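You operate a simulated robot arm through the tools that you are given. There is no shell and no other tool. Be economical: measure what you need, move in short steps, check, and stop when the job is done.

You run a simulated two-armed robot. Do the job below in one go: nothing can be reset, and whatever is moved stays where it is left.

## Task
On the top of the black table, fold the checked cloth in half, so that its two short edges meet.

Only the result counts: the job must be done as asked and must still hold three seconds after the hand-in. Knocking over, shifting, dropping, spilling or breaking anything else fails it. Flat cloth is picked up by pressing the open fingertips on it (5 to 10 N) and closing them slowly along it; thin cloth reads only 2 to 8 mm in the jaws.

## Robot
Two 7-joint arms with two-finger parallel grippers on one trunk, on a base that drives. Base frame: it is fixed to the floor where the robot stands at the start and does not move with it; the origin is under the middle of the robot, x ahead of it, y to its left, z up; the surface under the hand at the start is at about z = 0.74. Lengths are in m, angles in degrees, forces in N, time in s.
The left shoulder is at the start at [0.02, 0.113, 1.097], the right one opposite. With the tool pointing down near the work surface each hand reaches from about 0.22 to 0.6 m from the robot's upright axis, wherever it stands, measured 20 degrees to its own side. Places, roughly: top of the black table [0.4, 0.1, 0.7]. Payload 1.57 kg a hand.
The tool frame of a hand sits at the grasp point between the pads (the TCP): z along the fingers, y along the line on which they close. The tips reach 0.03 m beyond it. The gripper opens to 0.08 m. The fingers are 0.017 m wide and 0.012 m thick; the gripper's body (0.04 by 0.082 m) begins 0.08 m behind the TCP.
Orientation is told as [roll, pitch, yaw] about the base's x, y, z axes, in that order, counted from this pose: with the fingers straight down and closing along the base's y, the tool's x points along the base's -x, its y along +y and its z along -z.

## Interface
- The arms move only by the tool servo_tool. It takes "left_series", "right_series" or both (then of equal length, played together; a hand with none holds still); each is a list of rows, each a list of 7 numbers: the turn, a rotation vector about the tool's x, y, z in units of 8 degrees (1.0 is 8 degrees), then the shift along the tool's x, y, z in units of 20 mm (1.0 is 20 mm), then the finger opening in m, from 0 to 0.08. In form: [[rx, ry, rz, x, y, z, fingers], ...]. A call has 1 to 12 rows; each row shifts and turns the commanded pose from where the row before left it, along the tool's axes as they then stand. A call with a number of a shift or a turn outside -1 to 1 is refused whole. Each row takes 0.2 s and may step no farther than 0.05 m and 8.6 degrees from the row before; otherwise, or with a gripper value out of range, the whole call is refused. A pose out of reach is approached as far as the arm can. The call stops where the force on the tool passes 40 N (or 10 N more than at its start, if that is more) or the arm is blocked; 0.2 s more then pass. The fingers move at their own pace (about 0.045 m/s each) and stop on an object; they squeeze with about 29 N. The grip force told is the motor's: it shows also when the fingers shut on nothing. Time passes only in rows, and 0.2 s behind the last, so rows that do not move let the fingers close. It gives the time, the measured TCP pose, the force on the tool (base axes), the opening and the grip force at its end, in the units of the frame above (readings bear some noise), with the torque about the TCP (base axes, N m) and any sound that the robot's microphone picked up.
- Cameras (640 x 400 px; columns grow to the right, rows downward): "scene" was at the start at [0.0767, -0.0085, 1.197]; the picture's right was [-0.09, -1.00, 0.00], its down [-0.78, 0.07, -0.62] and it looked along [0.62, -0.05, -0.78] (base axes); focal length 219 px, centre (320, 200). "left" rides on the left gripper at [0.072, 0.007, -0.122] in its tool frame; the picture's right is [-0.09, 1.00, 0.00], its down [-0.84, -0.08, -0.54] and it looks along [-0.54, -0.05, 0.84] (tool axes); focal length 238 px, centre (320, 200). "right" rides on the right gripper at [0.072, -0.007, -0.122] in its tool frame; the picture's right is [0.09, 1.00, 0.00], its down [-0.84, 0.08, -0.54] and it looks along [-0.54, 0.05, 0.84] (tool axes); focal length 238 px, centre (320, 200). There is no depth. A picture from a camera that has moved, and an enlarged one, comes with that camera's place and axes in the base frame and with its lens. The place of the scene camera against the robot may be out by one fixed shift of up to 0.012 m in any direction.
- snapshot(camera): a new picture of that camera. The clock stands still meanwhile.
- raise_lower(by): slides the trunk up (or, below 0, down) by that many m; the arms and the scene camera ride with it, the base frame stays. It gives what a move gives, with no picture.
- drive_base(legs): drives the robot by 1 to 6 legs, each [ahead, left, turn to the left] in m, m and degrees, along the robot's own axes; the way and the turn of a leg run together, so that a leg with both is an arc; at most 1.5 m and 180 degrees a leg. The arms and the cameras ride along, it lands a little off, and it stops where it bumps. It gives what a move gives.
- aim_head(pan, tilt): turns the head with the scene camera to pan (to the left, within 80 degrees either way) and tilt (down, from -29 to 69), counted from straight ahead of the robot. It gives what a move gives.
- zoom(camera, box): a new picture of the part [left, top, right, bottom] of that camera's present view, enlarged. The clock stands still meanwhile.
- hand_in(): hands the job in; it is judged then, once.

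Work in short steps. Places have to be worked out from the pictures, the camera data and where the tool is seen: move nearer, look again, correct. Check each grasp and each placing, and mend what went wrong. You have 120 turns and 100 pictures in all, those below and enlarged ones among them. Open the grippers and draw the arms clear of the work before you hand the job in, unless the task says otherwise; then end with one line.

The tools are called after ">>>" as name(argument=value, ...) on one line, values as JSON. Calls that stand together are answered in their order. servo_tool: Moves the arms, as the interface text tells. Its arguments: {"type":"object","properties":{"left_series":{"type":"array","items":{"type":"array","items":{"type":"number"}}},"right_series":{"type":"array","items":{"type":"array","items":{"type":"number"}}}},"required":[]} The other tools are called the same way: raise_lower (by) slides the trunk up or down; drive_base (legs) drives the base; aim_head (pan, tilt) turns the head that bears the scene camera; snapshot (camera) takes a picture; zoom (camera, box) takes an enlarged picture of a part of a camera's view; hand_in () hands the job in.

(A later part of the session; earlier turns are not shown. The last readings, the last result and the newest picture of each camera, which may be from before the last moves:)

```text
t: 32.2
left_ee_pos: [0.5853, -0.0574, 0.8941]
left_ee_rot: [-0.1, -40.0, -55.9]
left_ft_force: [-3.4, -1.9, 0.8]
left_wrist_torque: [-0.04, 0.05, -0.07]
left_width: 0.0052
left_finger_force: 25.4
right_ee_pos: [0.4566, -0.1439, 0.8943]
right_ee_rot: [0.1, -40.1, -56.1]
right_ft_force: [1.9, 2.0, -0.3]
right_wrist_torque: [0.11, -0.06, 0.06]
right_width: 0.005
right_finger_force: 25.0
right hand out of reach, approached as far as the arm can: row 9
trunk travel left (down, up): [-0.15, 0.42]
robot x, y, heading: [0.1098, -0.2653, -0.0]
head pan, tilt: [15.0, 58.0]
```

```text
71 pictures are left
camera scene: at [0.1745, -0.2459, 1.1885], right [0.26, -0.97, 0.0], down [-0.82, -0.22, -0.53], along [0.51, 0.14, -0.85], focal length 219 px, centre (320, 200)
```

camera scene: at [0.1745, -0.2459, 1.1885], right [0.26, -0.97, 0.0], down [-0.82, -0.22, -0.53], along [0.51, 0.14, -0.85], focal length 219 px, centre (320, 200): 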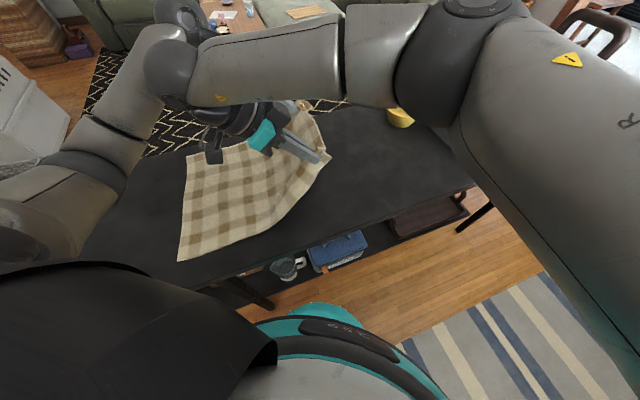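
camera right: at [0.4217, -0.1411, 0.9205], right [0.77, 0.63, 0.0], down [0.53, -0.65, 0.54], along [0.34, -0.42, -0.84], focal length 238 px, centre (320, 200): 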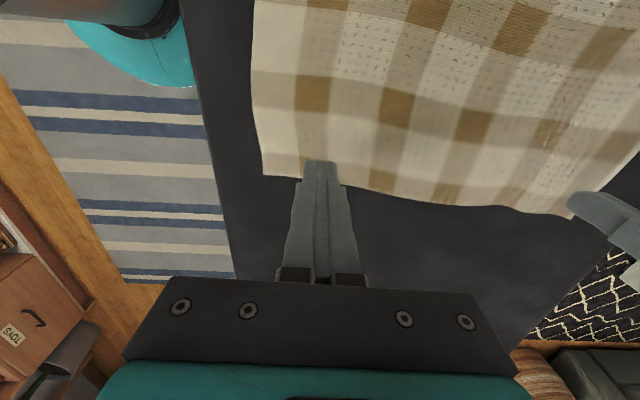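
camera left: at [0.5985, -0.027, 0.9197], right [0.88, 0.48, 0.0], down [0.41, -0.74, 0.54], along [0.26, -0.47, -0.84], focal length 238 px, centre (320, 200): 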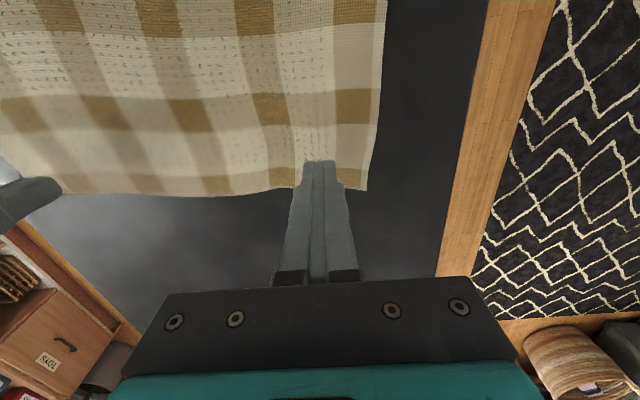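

The hold is good. The cloth slid about 3 cm, so edge AD is now near A(0.497,0.223), D(0.237,0.073), and I'll aim there. Next I'll drive along the table by 0.23 m while holding.

>>> drive_base(legs=[[-0.123, 0.194, 0]])

>>> snapshot(camera="scene")

```text
t: 33.9
left_ee_pos: [0.4631, 0.1376, 0.8935]
left_ee_rot: [0.0, -40.1, -55.7]
left_ft_force: [-2.7, -1.7, 0.3]
left_wrist_torque: [-0.05, 0.08, -0.12]
left_width: 0.0052
left_finger_force: 25.6
right_ee_pos: [0.3324, 0.0527, 0.8951]
right_ee_rot: [0.1, -39.9, -55.8]
right_ft_force: [3.4, 2.5, -0.2]
right_wrist_torque: [0.05, -0.05, 0.11]
right_width: 0.005
right_finger_force: 24.8
trunk travel left (down, up): [-0.15, 0.42]
robot x, y, heading: [-0.0108, -0.0678, 0.2]
head pan, tilt: [15.0, 58.0]
```

```text
70 pictures are left
camera scene: at [0.0514, -0.051, 1.1886], right [0.26, -0.96, 0.0], down [-0.82, -0.22, -0.53], along [0.51, 0.14, -0.85], focal length 219 px, centre (320, 200)
```

scene: 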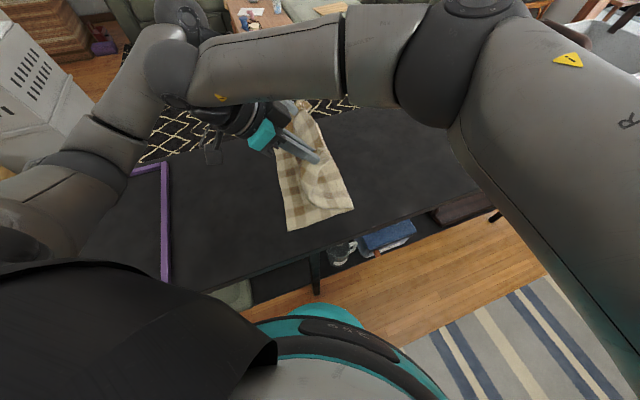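

The cloth is folding over cleanly, with D steady at about (0.237,0.07). The grip has about 6 cm left to travel. I'll lower partway, drive 5 cm more and look.

>>> servo_tool(left_series=[[0, 0, 0, 0.48, 0, 0.575, 0], [0, 0, 0, 0.48, 0, 0.575, 0], [0, 0, 0, 0.48, 0, 0.575, 0], [0, 0, 0, 0.48, 0, 0.575, 0]], right_series=[[0, 0, 0, 0.48, 0, 0.575, 0], [0, 0, 0, 0.48, 0, 0.575, 0], [0, 0, 0, 0.48, 0, 0.575, 0], [0, 0, 0, 0.48, 0, 0.575, 0]])

>>> drive_base(legs=[[-0.028, 0.044, 0]])

>>> snapshot(camera="scene")

>>> snapshot(camera="left")

>>> snapshot(camera="right")

```text
t: 34.9
left_ee_pos: [0.4617, 0.1381, 0.833]
left_ee_rot: [0.0, -39.8, -55.8]
left_ft_force: [-3.7, -2.9, 0.8]
left_wrist_torque: [-0.08, 0.06, -0.11]
left_width: 0.005
left_finger_force: 24.9
right_ee_pos: [0.333, 0.0504, 0.8341]
right_ee_rot: [0.1, -39.8, -55.8]
right_ft_force: [3.7, 3.0, 0.0]
right_wrist_torque: [0.09, -0.11, 0.07]
right_width: 0.0048
right_finger_force: 25.5
trunk travel left (down, up): [-0.15, 0.42]
robot x, y, heading: [-0.0199, -0.068, 0.2]
head pan, tilt: [15.0, 58.0]
```

```text
t: 35.9
left_ee_pos: [0.4345, 0.1812, 0.8341]
left_ee_rot: [-0.1, -40.0, -55.6]
left_ft_force: [-4.0, -2.7, 0.5]
left_wrist_torque: [-0.03, 0.07, -0.12]
left_width: 0.0051
left_finger_force: 25.8
right_ee_pos: [0.3039, 0.0947, 0.8349]
right_ee_rot: [0.2, -39.8, -55.8]
right_ft_force: [4.5, 3.8, -0.1]
right_wrist_torque: [0.04, -0.12, 0.12]
right_width: 0.0051
right_finger_force: 25.2
trunk travel left (down, up): [-0.15, 0.42]
robot x, y, heading: [-0.0435, -0.0257, 0.3]
head pan, tilt: [15.0, 58.0]
```

```text
69 pictures are left
camera scene: at [0.023, -0.0074, 1.1886], right [0.26, -0.96, 0.0], down [-0.82, -0.22, -0.53], along [0.51, 0.14, -0.85], focal length 219 px, centre (320, 200)
```

scene: 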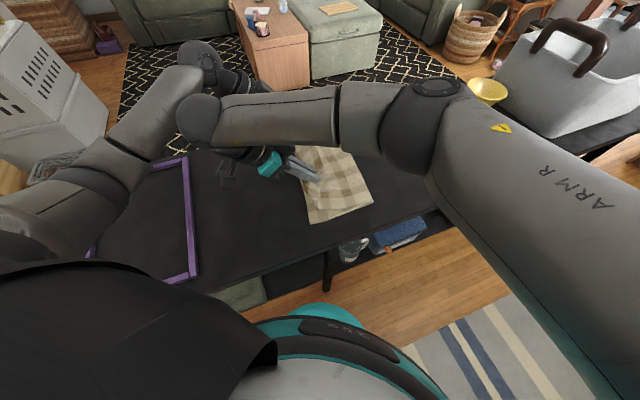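

```text
68 pictures are left
camera left: at [0.3634, 0.2962, 0.8814], right [0.86, 0.5, 0.06], down [0.1, -0.28, 0.95], along [0.49, -0.82, -0.3], focal length 238 px, centre (320, 200)
```

left: 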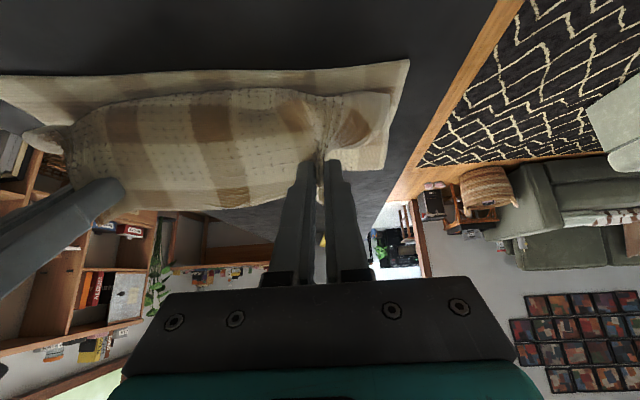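

```text
67 pictures are left
camera right: at [0.2237, 0.2011, 0.8821], right [0.78, 0.62, -0.06], down [0.23, -0.2, 0.95], along [0.58, -0.76, -0.3], focal length 238 px, centre (320, 200)
```

right: 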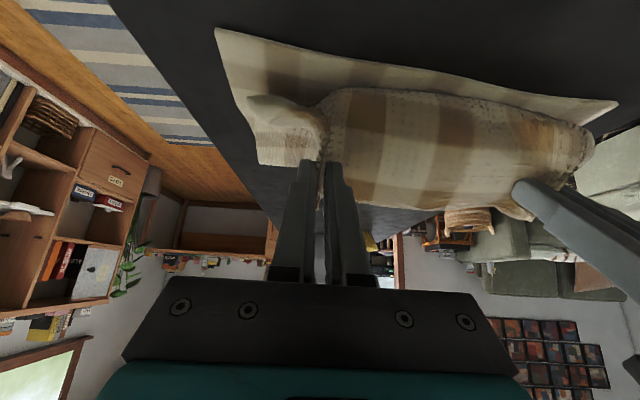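

The wrist views give A(0.490,0.217) and D(0.235,0.069), and the grip midpoint is already right over the target. The tilt has turned the gripped edge the right way, so I'll lower straight down.

>>> servo_tool(left_series=[[0, 0, 0, 0.44, 0, 0.52, 0], [0, 0, 0, 0.44, 0, 0.52, 0], [0, 0, 0, 0.44, 0, 0.52, 0], [0, 0, 0, 0.32, 0, 0.38, 0]], right_series=[[0, 0, 0, 0.44, 0, 0.52, 0], [0, 0, 0, 0.44, 0, 0.52, 0], [0, 0, 0, 0.44, 0, 0.52, 0], [0, 0, 0, 0.32, 0, 0.38, 0]])

>>> snapshot(camera="left")

>>> snapshot(camera="right")

```text
t: 36.9
left_ee_pos: [0.433, 0.1813, 0.7828]
left_ee_rot: [0.0, -40.0, -55.9]
left_ft_force: [-4.0, -3.2, 0.8]
left_wrist_torque: [-0.06, 0.06, -0.12]
left_width: 0.005
left_finger_force: 25.6
right_ee_pos: [0.3031, 0.0955, 0.7836]
right_ee_rot: [0.4, -39.8, -55.9]
right_ft_force: [5.0, 3.2, 3.0]
right_wrist_torque: [0.06, -0.14, 0.13]
right_width: 0.0051
right_finger_force: 25.2
trunk travel left (down, up): [-0.15, 0.42]
robot x, y, heading: [-0.0463, -0.0248, 0.2]
head pan, tilt: [15.0, 58.0]
```

```text
66 pictures are left
camera left: at [0.363, 0.2953, 0.8309], right [0.86, 0.5, 0.06], down [0.1, -0.28, 0.95], along [0.49, -0.82, -0.3], focal length 238 px, centre (320, 200)
```

left: 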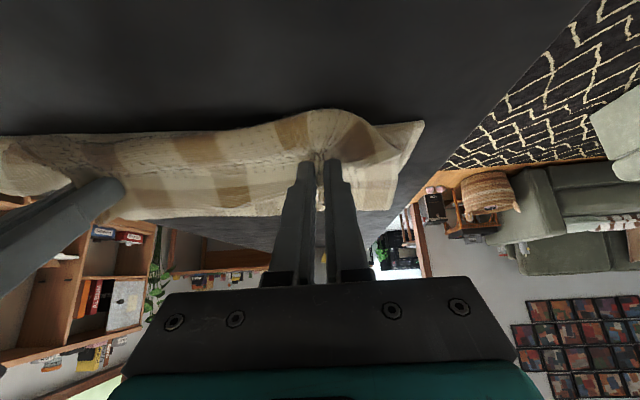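

```text
65 pictures are left
camera right: at [0.2231, 0.2008, 0.8315], right [0.78, 0.62, -0.05], down [0.23, -0.2, 0.95], along [0.58, -0.76, -0.3], focal length 238 px, centre (320, 200)
```

right: 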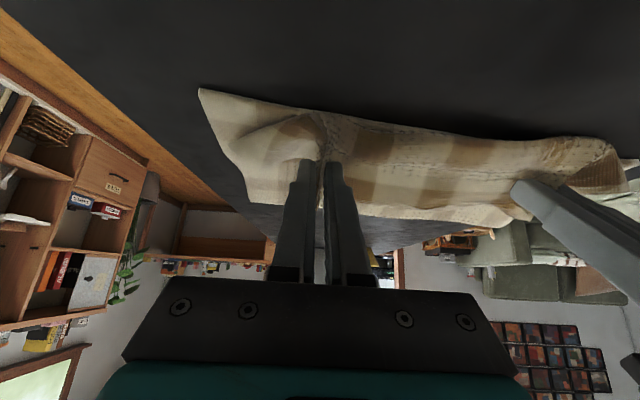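

The body of the cloth bulges under the grip while the gripped edge still points up and back. I'll raise about 5 cm and move slightly outward to pull the sheet straight. Released from there, the edge can unfold as it falls.

>>> servo_tool(left_series=[[0, 0, 0, -0.3, 0, -0.6, 0], [0, 0, 0, -0.3, 0, -0.6, 0], [0, 0, 0, -0.3, 0, -0.6, 0], [0, 0, 0, 0.1, 0, -0.7, 0], [0, 0, 0, 0.4, 0, -0.3, 0], [0, 0, 0, 0.4, 0, -0.3, 0]], right_series=[[0, 0, 0, -0.3, 0, -0.6, 0], [0, 0, 0, -0.3, 0, -0.6, 0], [0, 0, 0, -0.3, 0, -0.6, 0], [0, 0, 0, 0.1, 0, -0.7, 0], [0, 0, 0, 0.4, 0, -0.3, 0], [0, 0, 0, 0.4, 0, -0.3, 0]])

>>> snapshot(camera="left")

>>> snapshot(camera="scene")

```text
t: 38.2
left_ee_pos: [0.4101, 0.2122, 0.8291]
left_ee_rot: [-0.7, -39.9, -55.7]
left_ft_force: [-15.1, -19.3, -8.6]
left_wrist_torque: [-0.28, 0.44, -0.46]
left_width: 0.0056
left_finger_force: 25.5
right_ee_pos: [0.3033, 0.0966, 0.7831]
right_ee_rot: [0.8, -39.7, -56.0]
right_ft_force: [14.4, 18.1, 9.5]
right_wrist_torque: [0.28, -0.53, 0.7]
right_width: 0.0056
right_finger_force: 25.9
right hand out of reach, approached as far as the arm can: row 1, 2, 3, 4, 5, 6
trunk travel left (down, up): [-0.15, 0.42]
robot x, y, heading: [-0.0465, -0.0285, 0.0]
head pan, tilt: [15.0, 58.0]
```

```text
64 pictures are left
camera left: at [0.34, 0.3274, 0.8768], right [0.87, 0.5, 0.05], down [0.11, -0.28, 0.95], along [0.49, -0.82, -0.3], focal length 238 px, centre (320, 200)
```

left: 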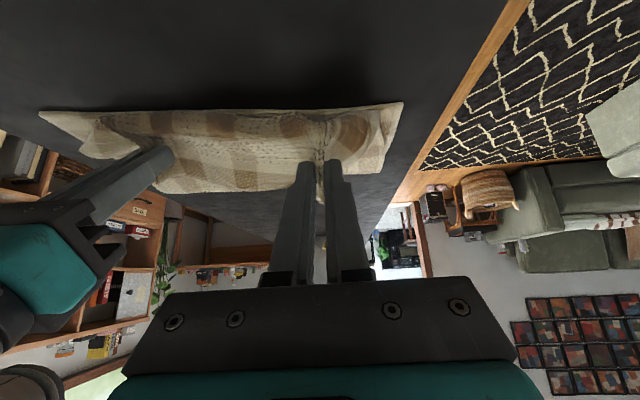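

```text
63 pictures are left
camera scene: at [0.0231, -0.0078, 1.1886], right [0.26, -0.96, 0.0], down [-0.82, -0.22, -0.53], along [0.51, 0.14, -0.85], focal length 219 px, centre (320, 200)
```

scene: 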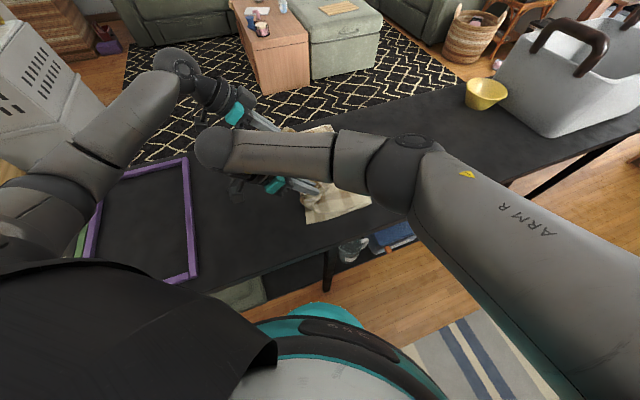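

The right arm is at a joint limit and didn't move, so the left is pulling against it. I'll return the left hand to its previous place and use the trunk for height instead.

>>> servo_tool(left_series=[[0, 0, 0, -0.4, 0, 0.3, 0], [0, 0, 0, -0.4, 0, 0.3, 0], [0, 0, 0, -0.1, 0, 0.7, 0], [0, 0, 0, 0.3, 0, 0.6, 0], [0, 0, 0, 0.3, 0, 0.6, 0], [0, 0, 0, 0.3, 0, 0.6, 0]])

>>> raise_lower(by=0.05)

>>> snapshot(camera="left")

>>> snapshot(camera="right")

```text
t: 39.6
left_ee_pos: [0.4344, 0.1827, 0.7846]
left_ee_rot: [0.1, -40.0, -55.8]
left_ft_force: [-8.0, -5.0, 0.8]
left_wrist_torque: [-0.14, 0.16, -0.26]
left_width: 0.0051
left_finger_force: 25.2
right_ee_pos: [0.3021, 0.0931, 0.7832]
right_ee_rot: [0.2, -39.8, -55.8]
right_ft_force: [9.6, 5.9, 3.8]
right_wrist_torque: [0.12, -0.24, 0.29]
right_width: 0.0051
right_finger_force: 25.2
trunk travel left (down, up): [-0.15, 0.42]
robot x, y, heading: [-0.0426, -0.0235, 0.1]
head pan, tilt: [15.0, 58.0]
```

```text
t: 40.6
left_ee_pos: [0.433, 0.1819, 0.8331]
left_ee_rot: [-0.2, -40.0, -55.7]
left_ft_force: [-6.4, -4.2, 0.1]
left_wrist_torque: [-0.08, 0.17, -0.17]
left_width: 0.0051
left_finger_force: 24.7
right_ee_pos: [0.3024, 0.0951, 0.8325]
right_ee_rot: [0.2, -39.7, -55.8]
right_ft_force: [6.8, 4.2, 0.1]
right_wrist_torque: [0.09, -0.15, 0.16]
right_width: 0.005
right_finger_force: 24.7
trunk travel left (down, up): [-0.2, 0.37]
robot x, y, heading: [-0.045, -0.0234, 0.4]
head pan, tilt: [15.0, 58.0]
```

```text
62 pictures are left
camera left: at [0.3635, 0.2966, 0.8808], right [0.86, 0.5, 0.06], down [0.1, -0.29, 0.95], along [0.49, -0.82, -0.3], focal length 238 px, centre (320, 200)
```

left: 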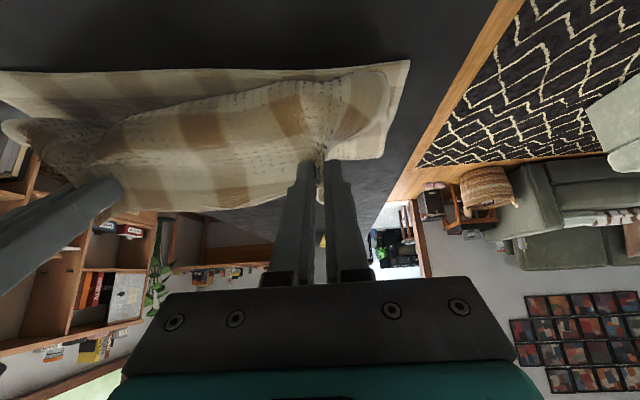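

```text
61 pictures are left
camera right: at [0.2229, 0.2008, 0.881], right [0.78, 0.62, -0.06], down [0.23, -0.2, 0.95], along [0.58, -0.76, -0.3], focal length 238 px, centre (320, 200)
```

right: 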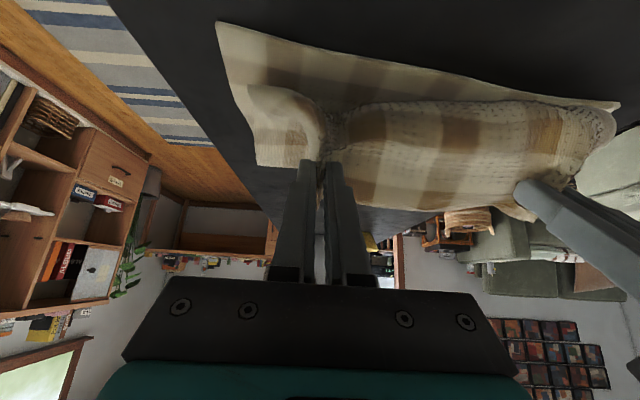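

Both hands are level again and the sheet is still slack. I'll drive about 4 cm further along to take up the slack, then look again.

>>> drive_base(legs=[[-0.022, 0.034, 0]])

>>> snapshot(camera="left")

>>> snapshot(camera="scene")

```text
t: 41.5
left_ee_pos: [0.4112, 0.2162, 0.834]
left_ee_rot: [-0.1, -40.0, -55.7]
left_ft_force: [-6.1, -4.8, 0.8]
left_wrist_torque: [-0.1, 0.14, -0.15]
left_width: 0.0052
left_finger_force: 25.4
right_ee_pos: [0.2804, 0.1282, 0.8335]
right_ee_rot: [0.2, -39.8, -55.9]
right_ft_force: [4.6, 3.9, -0.2]
right_wrist_torque: [0.05, -0.09, 0.17]
right_width: 0.0052
right_finger_force: 24.9
trunk travel left (down, up): [-0.2, 0.37]
robot x, y, heading: [-0.0655, 0.0092, 0.4]
head pan, tilt: [15.0, 58.0]
```

```text
60 pictures are left
camera left: at [0.3411, 0.3306, 0.8808], right [0.86, 0.5, 0.06], down [0.1, -0.28, 0.95], along [0.5, -0.82, -0.3], focal length 238 px, centre (320, 200)
```

left: 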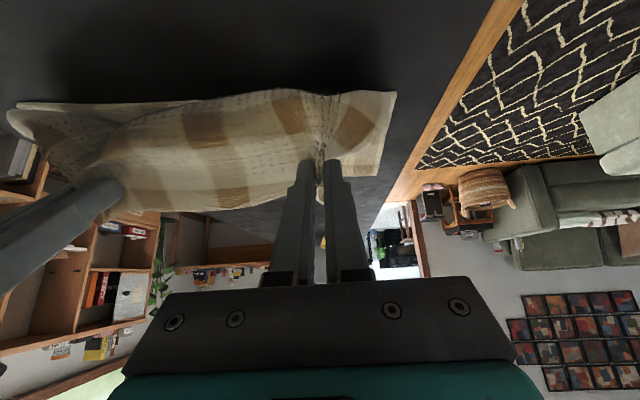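

```text
59 pictures are left
camera scene: at [0.0011, 0.0264, 1.2386], right [0.26, -0.96, 0.0], down [-0.82, -0.22, -0.53], along [0.51, 0.14, -0.85], focal length 219 px, centre (320, 200)
```

scene: 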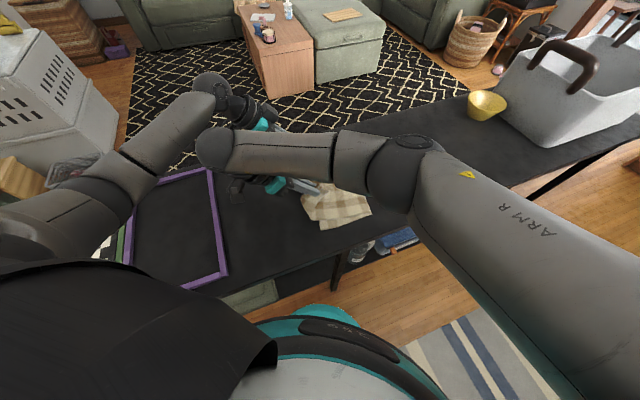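

Tips are now just past AD and the sheet is still slack, so the fold line may have rolled. I'll zoom in to find it.

>>> zoom(camera="scene", box=[260, 150, 400, 240])

```text
4.44 times, centred on (330, 195) of scene
camera zoom: at [0.0011, 0.0264, 1.2386], right [0.26, -0.96, 0.0], down [-0.82, -0.22, -0.53], along [0.51, 0.14, -0.85], focal length 972 px, centre (276, 222)
```

zoom: 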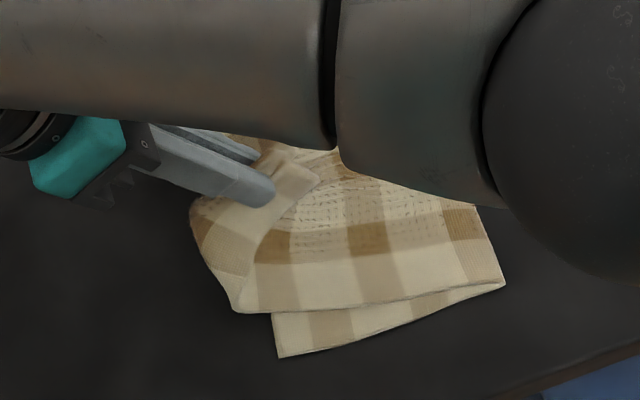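

The fold has rolled: the lower layer is only about 0.13 m long. I'll carry the held edge back over the cloth to lay it flat again, then redo the carry on a lower path so it doesn't peel the lower layer.

>>> drive_base(legs=[[0.152, -0.24, 0]])

>>> raise_lower(by=0.08)

>>> snapshot(camera="scene")

```text
t: 43.4
left_ee_pos: [0.5674, -0.0262, 0.8341]
left_ee_rot: [-0.1, -40.0, -55.7]
left_ft_force: [-6.5, -2.7, -0.8]
left_wrist_torque: [-0.07, 0.08, -0.19]
left_width: 0.0051
left_finger_force: 25.1
right_ee_pos: [0.4357, -0.1139, 0.8332]
right_ee_rot: [0.3, -39.7, -55.9]
right_ft_force: [5.7, 3.7, 0.7]
right_wrist_torque: [0.11, -0.1, 0.18]
right_width: 0.0052
right_finger_force: 25.3
trunk travel left (down, up): [-0.2, 0.37]
robot x, y, heading: [0.088, -0.2299, 0.1]
head pan, tilt: [15.0, 58.0]
```

```text
t: 44.6
left_ee_pos: [0.5667, -0.0262, 0.9151]
left_ee_rot: [-0.2, -40.0, -55.7]
left_ft_force: [-5.0, -3.7, -1.1]
left_wrist_torque: [-0.08, 0.1, -0.14]
left_width: 0.0052
left_finger_force: 25.4
right_ee_pos: [0.436, -0.1129, 0.9132]
right_ee_rot: [0.4, -39.7, -56.0]
right_ft_force: [4.6, 2.8, 0.4]
right_wrist_torque: [0.1, -0.1, 0.11]
right_width: 0.0046
right_finger_force: 25.1
trunk travel left (down, up): [-0.28, 0.29]
robot x, y, heading: [0.0876, -0.2315, 0.3]
head pan, tilt: [15.0, 58.0]
```

```text
57 pictures are left
camera scene: at [0.156, -0.2156, 1.3185], right [0.26, -0.96, 0.0], down [-0.82, -0.22, -0.53], along [0.51, 0.14, -0.85], focal length 219 px, centre (320, 200)
```

scene: 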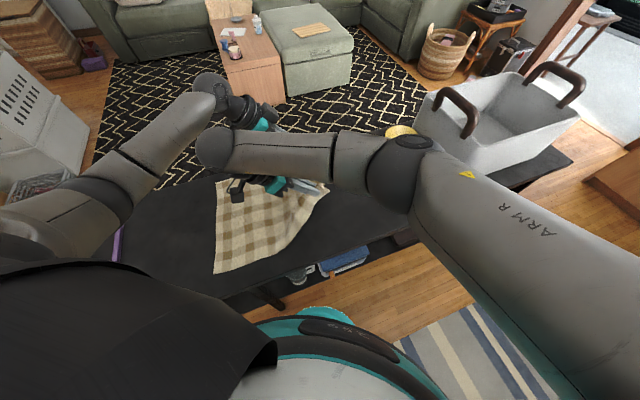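

The sheet is laid out again, with D about (0.231,0.078) and A about (0.49,0.222). Grip is 0.28 m from AD. I'll carry back in steps, lowering as I go.

>>> drive_base(legs=[[-0.0536, 0.0844, 0]])

>>> raise_lower(by=-0.05)

>>> drive_base(legs=[[-0.043, 0.0675, 0]])

>>> zoom(camera="scene", box=[200, 130, 400, 255])

```text
t: 45.8
left_ee_pos: [0.5131, 0.0573, 0.9133]
left_ee_rot: [-0.1, -40.0, -55.8]
left_ft_force: [-4.9, -3.2, 0.5]
left_wrist_torque: [-0.1, 0.1, -0.11]
left_width: 0.005
left_finger_force: 25.5
right_ee_pos: [0.3813, -0.0299, 0.913]
right_ee_rot: [0.3, -39.8, -56.0]
right_ft_force: [5.0, 2.9, -0.6]
right_wrist_torque: [0.08, -0.11, 0.13]
right_width: 0.005
right_finger_force: 25.4
trunk travel left (down, up): [-0.28, 0.29]
robot x, y, heading: [0.0356, -0.1473, 0.1]
head pan, tilt: [15.0, 58.0]
```

```text
t: 46.7
left_ee_pos: [0.5125, 0.0572, 0.8631]
left_ee_rot: [-0.3, -40.0, -55.9]
left_ft_force: [-4.1, -2.8, 0.3]
left_wrist_torque: [-0.04, 0.08, -0.12]
left_width: 0.0051
left_finger_force: 25.2
right_ee_pos: [0.3819, -0.0303, 0.8632]
right_ee_rot: [0.4, -39.7, -56.0]
right_ft_force: [2.9, 2.4, 0.0]
right_wrist_torque: [0.04, -0.09, 0.14]
right_width: 0.0051
right_finger_force: 25.2
trunk travel left (down, up): [-0.23, 0.34]
robot x, y, heading: [0.0333, -0.1456, 0.1]
head pan, tilt: [15.0, 58.0]
```

```text
t: 47.7
left_ee_pos: [0.4719, 0.1255, 0.8638]
left_ee_rot: [-0.2, -40.0, -55.8]
left_ft_force: [-4.1, -3.5, 0.4]
left_wrist_torque: [-0.1, 0.09, -0.12]
left_width: 0.0051
left_finger_force: 25.7
right_ee_pos: [0.3409, 0.0387, 0.8635]
right_ee_rot: [0.2, -39.8, -56.0]
right_ft_force: [4.6, 3.3, -0.1]
right_wrist_torque: [0.08, -0.08, 0.15]
right_width: 0.0051
right_finger_force: 25.2
trunk travel left (down, up): [-0.23, 0.34]
robot x, y, heading: [-0.0069, -0.0824, 0.1]
head pan, tilt: [15.0, 58.0]
```

```text
3.20 times, centred on (300, 192) of scene
camera zoom: at [0.0598, -0.0638, 1.2686], right [0.26, -0.96, 0.0], down [-0.82, -0.22, -0.53], along [0.51, 0.14, -0.85], focal length 700 px, centre (384, 224)
```

zoom: 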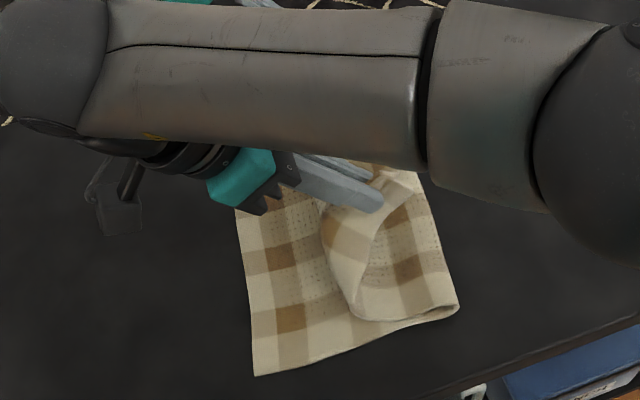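

Lower layer is now about 0.17 m and will lengthen as the loop flattens. I'll lower further and carry the last few centimetres.

>>> raise_lower(by=-0.04)

>>> drive_base(legs=[[-0.029, 0.046, 0]])

>>> raise_lower(by=-0.025)

>>> zoom(camera="scene", box=[200, 130, 400, 255])

>>> snapshot(camera="right")

```text
t: 48.6
left_ee_pos: [0.4706, 0.1241, 0.8234]
left_ee_rot: [-0.2, -40.1, -55.7]
left_ft_force: [-3.2, -2.4, 0.0]
left_wrist_torque: [-0.02, 0.01, -0.09]
left_width: 0.0049
left_finger_force: 25.5
right_ee_pos: [0.3401, 0.0376, 0.8235]
right_ee_rot: [0.5, -39.7, -55.9]
right_ft_force: [3.3, 2.2, 0.0]
right_wrist_torque: [0.07, -0.07, 0.12]
right_width: 0.0051
right_finger_force: 25.8
trunk travel left (down, up): [-0.19, 0.38]
robot x, y, heading: [-0.0118, -0.0808, 0.3]
head pan, tilt: [15.0, 58.0]
```

```text
t: 49.5
left_ee_pos: [0.4426, 0.1706, 0.8227]
left_ee_rot: [-0.2, -40.0, -55.8]
left_ft_force: [-4.1, -2.1, -0.7]
left_wrist_torque: [-0.06, 0.08, -0.12]
left_width: 0.0052
left_finger_force: 25.3
right_ee_pos: [0.3101, 0.0827, 0.8243]
right_ee_rot: [0.3, -39.7, -55.9]
right_ft_force: [4.3, 2.2, -0.3]
right_wrist_torque: [0.04, -0.06, 0.11]
right_width: 0.0049
right_finger_force: 25.2
trunk travel left (down, up): [-0.19, 0.38]
robot x, y, heading: [-0.0366, -0.0377, 0.2]
head pan, tilt: [15.0, 58.0]
```

```text
t: 50.2
left_ee_pos: [0.4416, 0.1703, 0.7977]
left_ee_rot: [-0.3, -39.9, -55.7]
left_ft_force: [-3.5, -1.6, -0.1]
left_wrist_torque: [-0.03, 0.06, -0.07]
left_width: 0.0054
left_finger_force: 25.5
right_ee_pos: [0.312, 0.0846, 0.7985]
right_ee_rot: [0.3, -39.6, -56.0]
right_ft_force: [3.3, 1.1, -0.2]
right_wrist_torque: [0.08, -0.08, 0.09]
right_width: 0.005
right_finger_force: 25.5
trunk travel left (down, up): [-0.165, 0.405]
robot x, y, heading: [-0.0329, -0.0373, 0.2]
head pan, tilt: [15.0, 58.0]
```

```text
3.20 times, centred on (300, 192) of scene
camera zoom: at [0.0312, -0.0191, 1.2035], right [0.26, -0.96, 0.0], down [-0.82, -0.22, -0.53], along [0.51, 0.14, -0.85], focal length 700 px, centre (384, 224)
```

zoom: 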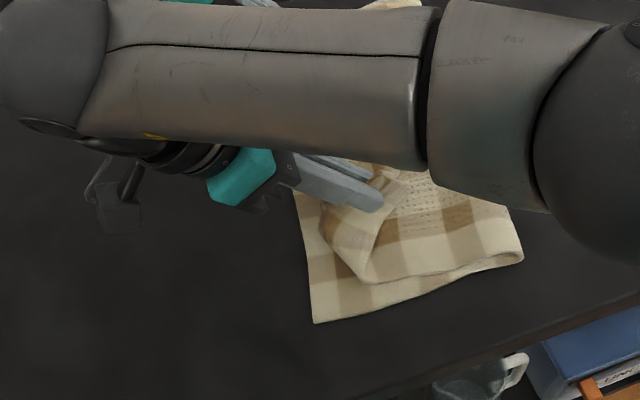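

```text
54 pictures are left
camera right: at [0.2313, 0.1894, 0.8464], right [0.78, 0.62, -0.05], down [0.23, -0.2, 0.95], along [0.58, -0.76, -0.3], focal length 238 px, centre (320, 200)
```

right: 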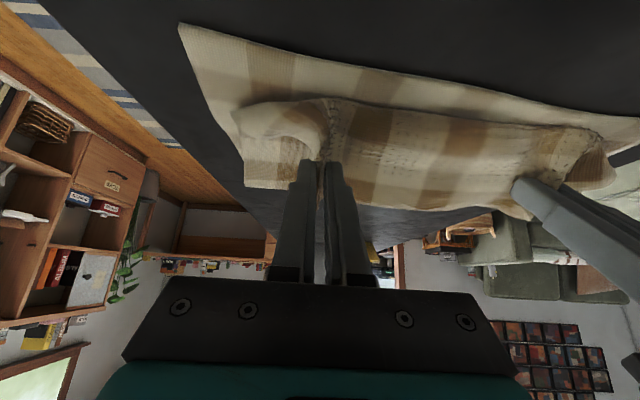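

The turn of the bulge sits just inside AD, so the edge should come out near AD once unrolled. I'll open the fingers here, back out along the tool axis and look.

>>> servo_tool(left_series=[[0, 0, 0, 0, 0, 0, 0.02], [0, 0, 0, 0, 0, 0, 0.04], [0, 0, 0, 0, 0, 0, 0.04], [0, 0, 0, 0, 0, -0.5, 0.04], [0, 0, 0, 0, 0, -0.8, 0.04], [0, 0, 0, 0, 0, -0.9, 0.04], [0, 0, 0, 0, 0, -0.9, 0.04]], right_series=[[0, 0, 0, 0, 0, 0, 0.02], [0, 0, 0, 0, 0, 0, 0.04], [0, 0, 0, 0, 0, 0, 0.04], [0, 0, 0, 0, 0, -0.5, 0.04], [0, 0, 0, 0, 0, -0.8, 0.04], [0, 0, 0, 0, 0, -0.9, 0.04], [0, 0, 0, 0, 0, -0.9, 0.04]])

>>> snapshot(camera="left")

>>> snapshot(camera="right")

>>> snapshot(camera="scene")

```text
t: 51.8
left_ee_pos: [0.4197, 0.2042, 0.8458]
left_ee_rot: [-0.2, -40.0, -55.8]
left_ft_force: [-1.2, 0.7, 0.6]
left_wrist_torque: [-0.01, 0.0, -0.03]
left_width: 0.0399
left_finger_force: 0.1
right_ee_pos: [0.3118, 0.0834, 0.7974]
right_ee_rot: [0.4, -39.7, -56.0]
right_ft_force: [0.1, 0.4, -0.2]
right_wrist_torque: [-0.02, 0.01, -0.03]
right_width: 0.0399
right_finger_force: 0.1
right hand out of reach, approached as far as the arm can: row 4, 5, 6, 7
trunk travel left (down, up): [-0.165, 0.405]
robot x, y, heading: [-0.036, -0.0357, 0.2]
head pan, tilt: [15.0, 58.0]
```

```text
53 pictures are left
camera left: at [0.3493, 0.3176, 0.8939], right [0.86, 0.5, 0.06], down [0.1, -0.28, 0.95], along [0.49, -0.82, -0.3], focal length 238 px, centre (320, 200)
```

left: 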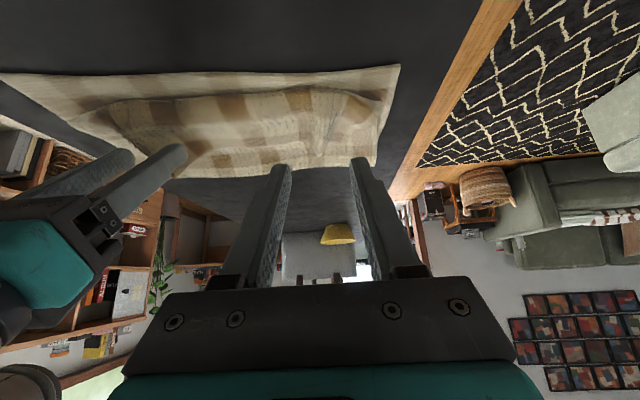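

```text
52 pictures are left
camera right: at [0.2312, 0.1895, 0.8463], right [0.78, 0.62, -0.05], down [0.23, -0.2, 0.95], along [0.58, -0.76, -0.3], focal length 238 px, centre (320, 200)
```

right: 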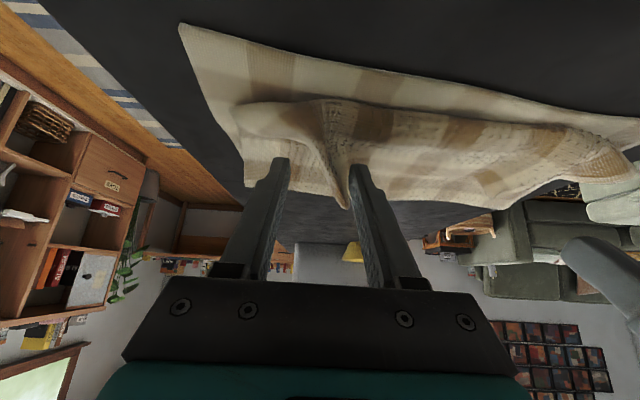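

```text
51 pictures are left
camera scene: at [0.0312, -0.019, 1.2036], right [0.26, -0.96, 0.0], down [-0.82, -0.22, -0.53], along [0.51, 0.14, -0.85], focal length 219 px, centre (320, 200)
```

scene: 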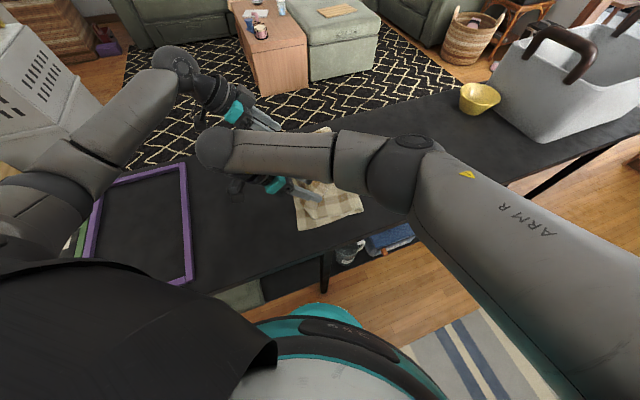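

Released. I'll raise the trunk to lift the right hand clear, untilt both hands and look at the cloth.

>>> raise_lower(by=0.12)

>>> servo_tool(left_series=[[0, 1, 0, 0, 0, 0, 0.04], [0, 1, 0, 0, 0, 0, 0.04], [0, 1, 0, 0, 0, 0, 0.04], [0, 1, 0, 0, 0, 0, 0.04], [0, 1, 0, 0, 0, 0, 0.04], [0, 0, 0, 0.8, 0, 0, 0.04], [0, 0, 0, 0.8, 0, 0, 0.04], [0, 0, 0, 0.8, 0, 0, 0.04], [0, 0, 0, 0.8, 0, 0, 0.04]], right_series=[[0, 1, 0, 0, 0, 0, 0.04], [0, 1, 0, 0, 0, 0, 0.04], [0, 1, 0, 0, 0, 0, 0.04], [0, 1, 0, 0, 0, 0, 0.04], [0, 1, 0, 0, 0, 0, 0.04], [0, 0, 0, -0.9, -0.9, 0, 0.04], [0, 0, 0, -0.9, -0.9, 0, 0.04], [0, 0, 0, -0.9, -0.9, 0, 0.04], [0, 0, 0, -0.9, -0.9, 0, 0.04]])

>>> snapshot(camera="scene")

>>> snapshot(camera="left")

```text
t: 53.3
left_ee_pos: [0.4195, 0.2024, 0.9649]
left_ee_rot: [-0.2, -40.0, -55.8]
left_ft_force: [0.7, -0.3, 0.3]
left_wrist_torque: [-0.02, -0.01, -0.01]
left_width: 0.0401
left_finger_force: 0.1
right_ee_pos: [0.3116, 0.0828, 0.9193]
right_ee_rot: [0.3, -39.7, -55.9]
right_ft_force: [-0.2, 0.4, 0.1]
right_wrist_torque: [-0.01, 0.01, 0.0]
right_width: 0.0401
right_finger_force: 0.1
trunk travel left (down, up): [-0.285, 0.285]
robot x, y, heading: [-0.0349, -0.0343, 0.3]
head pan, tilt: [15.0, 58.0]
```

```text
t: 55.3
left_ee_pos: [0.3839, 0.2547, 0.9671]
left_ee_rot: [-0.1, 0.0, -56.0]
left_ft_force: [0.1, 0.2, -0.6]
left_wrist_torque: [0.0, -0.01, 0.0]
left_width: 0.0401
left_finger_force: 0.0
right_ee_pos: [0.2915, -0.0167, 0.916]
right_ee_rot: [0.3, 0.3, -55.7]
right_ft_force: [-0.4, 0.5, 0.1]
right_wrist_torque: [-0.01, 0.0, -0.01]
right_width: 0.04
right_finger_force: 0.1
trunk travel left (down, up): [-0.285, 0.285]
robot x, y, heading: [-0.0369, -0.0389, 0.4]
head pan, tilt: [15.0, 58.0]
```

```text
50 pictures are left
camera scene: at [0.031, -0.0193, 1.3236], right [0.26, -0.96, 0.0], down [-0.82, -0.22, -0.53], along [0.51, 0.14, -0.85], focal length 219 px, centre (320, 200)
```

scene: 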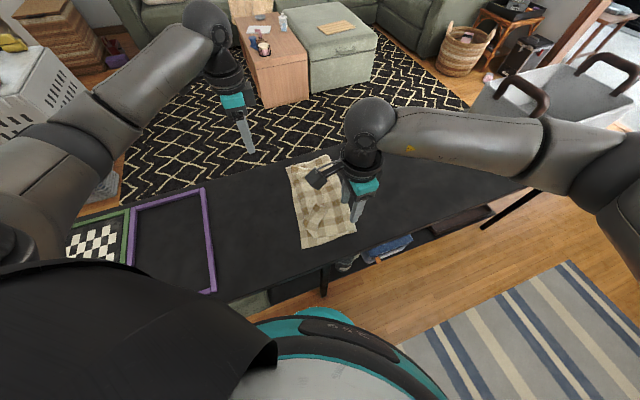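

```text
49 pictures are left
camera left: at [0.3483, 0.3192, 1.089], right [0.88, 0.48, 0.0], down [0.41, -0.74, 0.54], along [0.26, -0.48, -0.84], focal length 238 px, centre (320, 200)
```

left: 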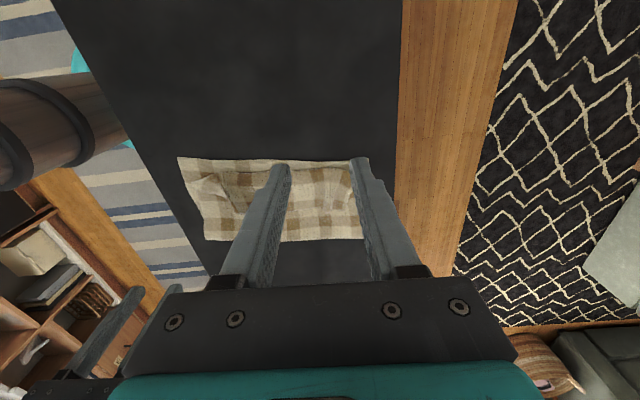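

Zooming in on the cloth from both cameras.

>>> zoom(camera="scene", box=[260, 145, 380, 255])

>>> zoom(camera="left", box=[170, 140, 380, 260])

```text
3.64 times, centred on (320, 200) of scene
camera zoom: at [0.031, -0.0193, 1.3236], right [0.26, -0.96, 0.0], down [-0.82, -0.22, -0.53], along [0.51, 0.14, -0.85], focal length 796 px, centre (320, 200)
```

zoom: 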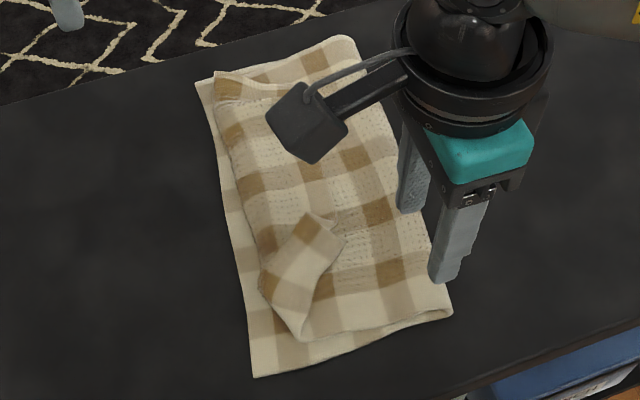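

```text
3.05 times, centred on (275, 200) of left
camera zoom: at [0.3483, 0.3192, 1.089], right [0.88, 0.48, 0.0], down [0.41, -0.74, 0.54], along [0.26, -0.48, -0.84], focal length 726 px, centre (457, 200)
```

zoom: 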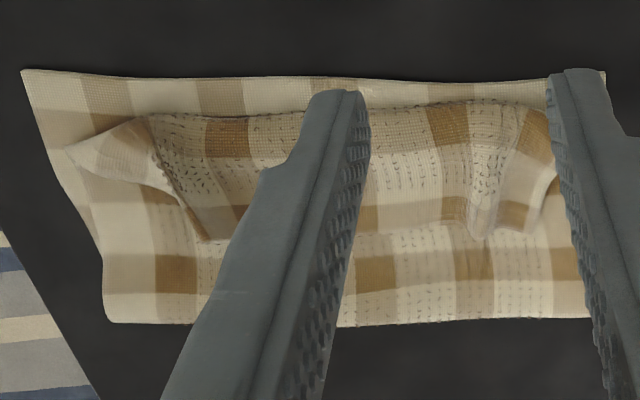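

The fold is good, but edge BC is rolled back on top by about 5 cm, with two standing ridges near (0.474,0.112) and (0.339,0.036). I'll pinch those ridges at the edge and carry them outward to unroll it, so next I position both hands above them.

>>> servo_tool(left_series=[[0, 0, 0, -0.82, 0, 0, 0.04], [0, 0, 0, -0.82, 0, 0, 0.04], [0, 0, 0, -0.82, 0, 0, 0.04], [0, 0, 0, -0.82, 0, 0, 0.04], [0, 0, 0, -0.82, 0, 0, 0.04], [0, 0, 0, -0.82, 0, 0.7, 0.04], [0, 0, 0, -0.82, -0.05, 0.9, 0.04], [0, 0, 0, -0.82, -0.05, 0.9, 0.04], [0, 0, 0, -0.82, -0.05, 0.9, 0.04], [0, 0, 0, -0.82, -0.05, 0.9, 0.04], [0, 0, 0, 0, -0.05, 0.9, 0.04], [0, 0, 0, 0, 0, 0.9, 0.04]], right_series=[[0, 0, 0, 0.3, 0.86, 0, 0.04], [0, 0, 0, 0.3, 0.86, 0, 0.04], [0, 0, 0, 0.3, 0.86, 0, 0.04], [0, 0, 0, 0.25, 0.86, 0, 0.04], [0, 0, 0, 0, 0, 0.6, 0.04], [0, 0, 0, 0, 0, 0.6, 0.04], [0, 0, 0, 0, 0, 0.6, 0.04], [0, 0, 0, 0, 0, 0.6, 0.04], [0, 0, 0, 0, 0, 0.6, 0.04], [0, 0, 0, 0, 0, 0.6, 0.04], [0, 0, 0, 0, 0, 0.4, 0.04], [0, 0, 0, 0, 0, 0, 0.04]])

>>> snapshot(camera="left")

>>> snapshot(camera="right")

```text
t: 57.9
left_ee_pos: [0.4712, 0.1169, 0.8446]
left_ee_rot: [-0.1, 0.0, -55.9]
left_ft_force: [-0.4, -0.1, 0.0]
left_wrist_torque: [0.0, 0.0, 0.0]
left_width: 0.0401
left_finger_force: 0.0
right_ee_pos: [0.3362, 0.0415, 0.838]
right_ee_rot: [0.4, 0.3, -55.7]
right_ft_force: [0.3, -0.1, -0.6]
right_wrist_torque: [-0.02, 0.0, -0.01]
right_width: 0.0397
right_finger_force: 0.0
trunk travel left (down, up): [-0.285, 0.285]
robot x, y, heading: [-0.0372, -0.0346, 0.4]
head pan, tilt: [15.0, 58.0]
```

```text
46 pictures are left
camera left: at [0.4358, 0.1798, 0.9667], right [0.88, 0.48, 0.0], down [0.41, -0.74, 0.54], along [0.26, -0.48, -0.84], focal length 238 px, centre (320, 200)
```

left: 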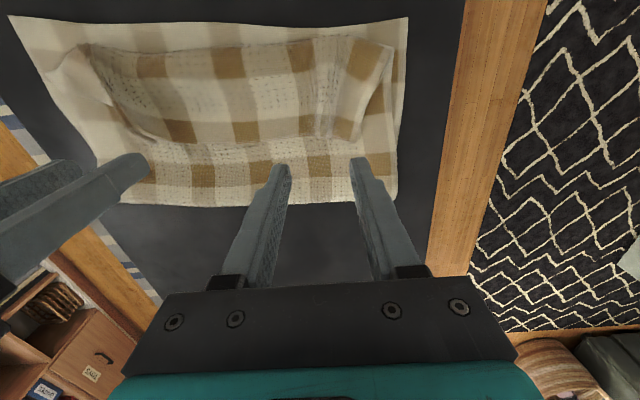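

```text
45 pictures are left
camera right: at [0.2907, 0.0965, 0.9599], right [0.77, 0.64, 0.01], down [0.53, -0.65, 0.54], along [0.35, -0.41, -0.84], focal length 238 px, centre (320, 200)
```

right: 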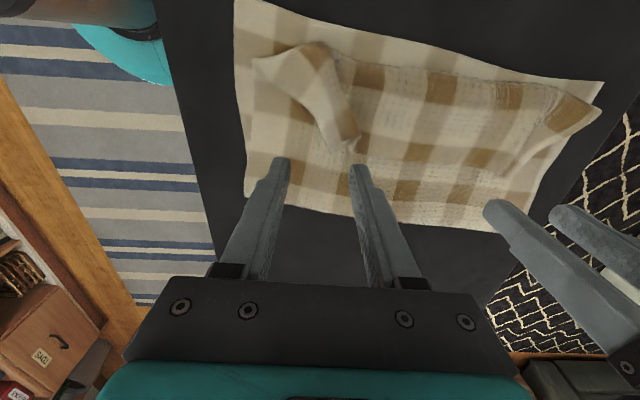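

The views show edge BC on top about 9 cm inside AD, and the crease right at AD. I'll straddle the two ridges near the edge and go down until the tips barely touch.

>>> servo_tool(left_series=[[0, 0, 0, 0.5, 0.4, 0, 0.06], [0, 0, 0, 0, 0, 0.8, 0.06], [0, 0, 0, 0, 0, 0.8, 0.06], [0, 0, 0, 0, 0, 0.8, 0.06], [0, 0, 0, 0, 0, 0.6, 0.06], [0, 0, 0, 0, 0, 0.25, 0.06], [0, 0, 0, 0, 0, 0, 0.06]], right_series=[[0, 0, 0, 0.28, 0.97, 0, 0.06], [0, 0, 0, 0, 0, 0.8, 0.06], [0, 0, 0, 0, 0, 0.8, 0.06], [0, 0, 0, 0, 0, 0.8, 0.06], [0, 0, 0, 0, 0, 0.3, 0.06], [0, 0, 0, 0, 0, 0.2, 0.06], [0, 0, 0, 0, 0, 0, 0.06]])

>>> zoom(camera="left", box=[220, 60, 420, 220])

>>> zoom(camera="right", box=[220, 60, 420, 220])

```text
t: 59.5
left_ee_pos: [0.4723, 0.1295, 0.7808]
left_ee_rot: [0.0, -0.1, -55.8]
left_ft_force: [-0.1, 1.4, 7.1]
left_wrist_torque: [-0.01, 0.09, 0.01]
left_width: 0.0599
left_finger_force: 0.1
right_ee_pos: [0.3499, 0.0574, 0.7816]
right_ee_rot: [0.2, 0.3, -55.7]
right_ft_force: [0.2, 0.3, 3.3]
right_wrist_torque: [0.03, -0.1, -0.01]
right_width: 0.0602
right_finger_force: 0.0
trunk travel left (down, up): [-0.285, 0.285]
robot x, y, heading: [-0.0372, -0.0355, 0.3]
head pan, tilt: [15.0, 58.0]
```

```text
2.50 times, centred on (320, 140) of left
camera zoom: at [0.4365, 0.1937, 0.9025], right [0.88, 0.48, 0.0], down [0.41, -0.74, 0.54], along [0.26, -0.48, -0.84], focal length 596 px, centre (320, 350)
```

zoom: 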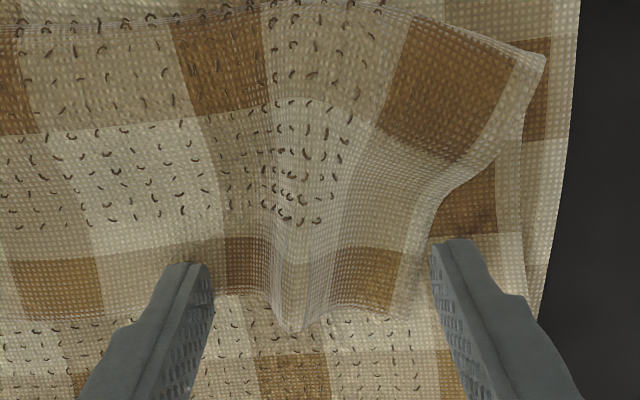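

```text
2.50 times, centred on (320, 140) of right
camera zoom: at [0.3042, 0.1122, 0.9035], right [0.77, 0.64, 0.01], down [0.53, -0.65, 0.54], along [0.35, -0.41, -0.84], focal length 596 px, centre (320, 350)
```

zoom: 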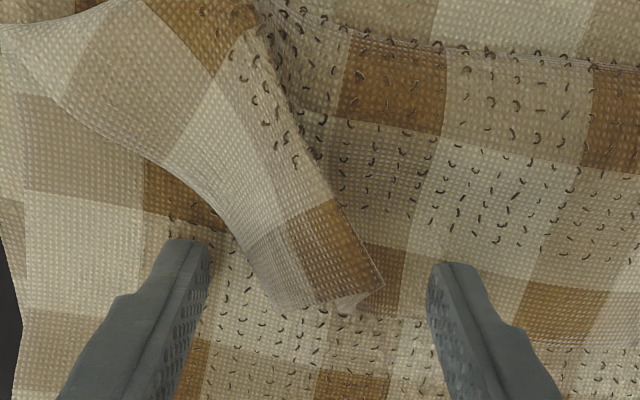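

The alignment is ideal, with both ridges standing between the fingers. I'll lift a millimetre or two so only the top flap is caught, and close slowly.

>>> servo_tool(left_series=[[0, 0, 0, 0, 0, -0.12, 0.055], [0, 0, 0, 0, 0, 0, 0.05], [0, 0, 0, 0, 0, 0, 0.045], [0, 0, 0, 0, 0, 0, 0.04], [0, 0, 0, 0, 0, 0, 0.035], [0, 0, 0, 0, 0, 0, 0.03], [0, 0, 0, 0, 0, 0, 0.025], [0, 0, 0, 0, 0, 0, 0.02], [0, 0, 0, 0, 0, 0, 0.015], [0, 0, 0, 0, 0, 0, 0.01], [0, 0, 0, 0, 0, 0, 0.005], [0, 0, 0, 0, 0, 0, 0]], right_series=[[0, 0, 0, 0, 0, -0.08, 0.055], [0, 0, 0, 0, 0, 0, 0.05], [0, 0, 0, 0, 0, 0, 0.045], [0, 0, 0, 0, 0, 0, 0.04], [0, 0, 0, 0, 0, 0, 0.035], [0, 0, 0, 0, 0, 0, 0.03], [0, 0, 0, 0, 0, 0, 0.025], [0, 0, 0, 0, 0, 0, 0.02], [0, 0, 0, 0, 0, 0, 0.015], [0, 0, 0, 0, 0, 0, 0.01], [0, 0, 0, 0, 0, 0, 0.005], [0, 0, 0, 0, 0, 0, 0]])

>>> servo_tool(left_series=[[0, 0, 0, 0, 0, -0.3, 0], [0, 0, 0, 0, 0, -0.5, 0], [0, 0, 0, 0, 0, -0.7, 0]], right_series=[[0, 0, 0, 0, 0, -0.3, 0], [0, 0, 0, 0, 0, -0.5, 0], [0, 0, 0, 0, 0, -0.7, 0]])

>>> snapshot(camera="left")

>>> snapshot(camera="right")

```text
t: 62.1
left_ee_pos: [0.4705, 0.1286, 0.7828]
left_ee_rot: [-0.4, 0.1, -55.9]
left_ft_force: [-16.4, -9.6, 15.1]
left_wrist_torque: [-0.29, 0.63, 0.05]
left_width: 0.0132
left_finger_force: 29.4
right_ee_pos: [0.3513, 0.0592, 0.7845]
right_ee_rot: [0.7, 0.3, -55.7]
right_ft_force: [16.4, 10.8, 1.5]
right_wrist_torque: [0.34, -0.53, 0.01]
right_width: 0.0053
right_finger_force: 25.6
trunk travel left (down, up): [-0.285, 0.285]
robot x, y, heading: [-0.0423, -0.0363, 0.4]
head pan, tilt: [15.0, 58.0]
```

```text
t: 62.9
left_ee_pos: [0.4705, 0.1275, 0.8103]
left_ee_rot: [-0.7, 0.0, -55.9]
left_ft_force: [-21.3, -12.7, -0.6]
left_wrist_torque: [-0.41, 0.68, 0.07]
left_width: 0.0099
left_finger_force: 28.6
right_ee_pos: [0.3499, 0.0586, 0.8117]
right_ee_rot: [0.7, 0.3, -55.8]
right_ft_force: [20.8, 12.9, 0.2]
right_wrist_torque: [0.42, -0.66, 0.06]
right_width: 0.0053
right_finger_force: 26.2
trunk travel left (down, up): [-0.285, 0.285]
robot x, y, heading: [-0.0357, -0.0364, 0.2]
head pan, tilt: [15.0, 58.0]
```

```text
42 pictures are left
camera left: at [0.4357, 0.1921, 0.9331], right [0.88, 0.48, -0.01], down [0.41, -0.73, 0.54], along [0.25, -0.48, -0.84], focal length 238 px, centre (320, 200)
```

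left: 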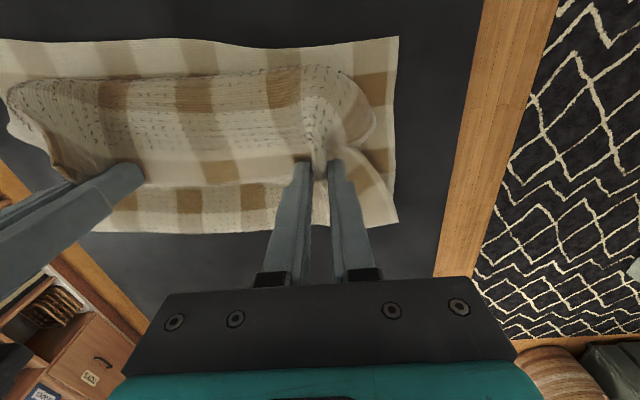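

```text
41 pictures are left
camera right: at [0.304, 0.1127, 0.9349], right [0.77, 0.64, 0.01], down [0.53, -0.65, 0.54], along [0.35, -0.41, -0.84], focal length 238 px, centre (320, 200)
```

right: 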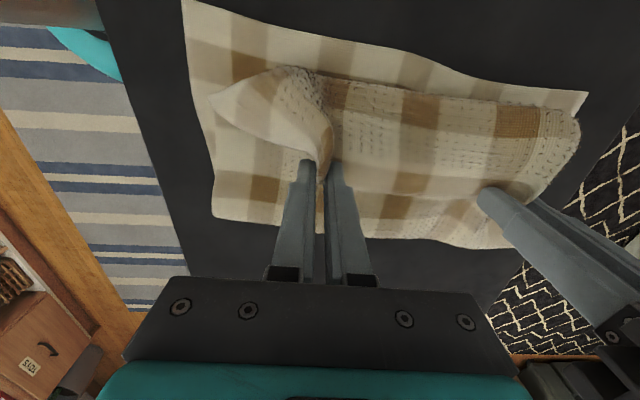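

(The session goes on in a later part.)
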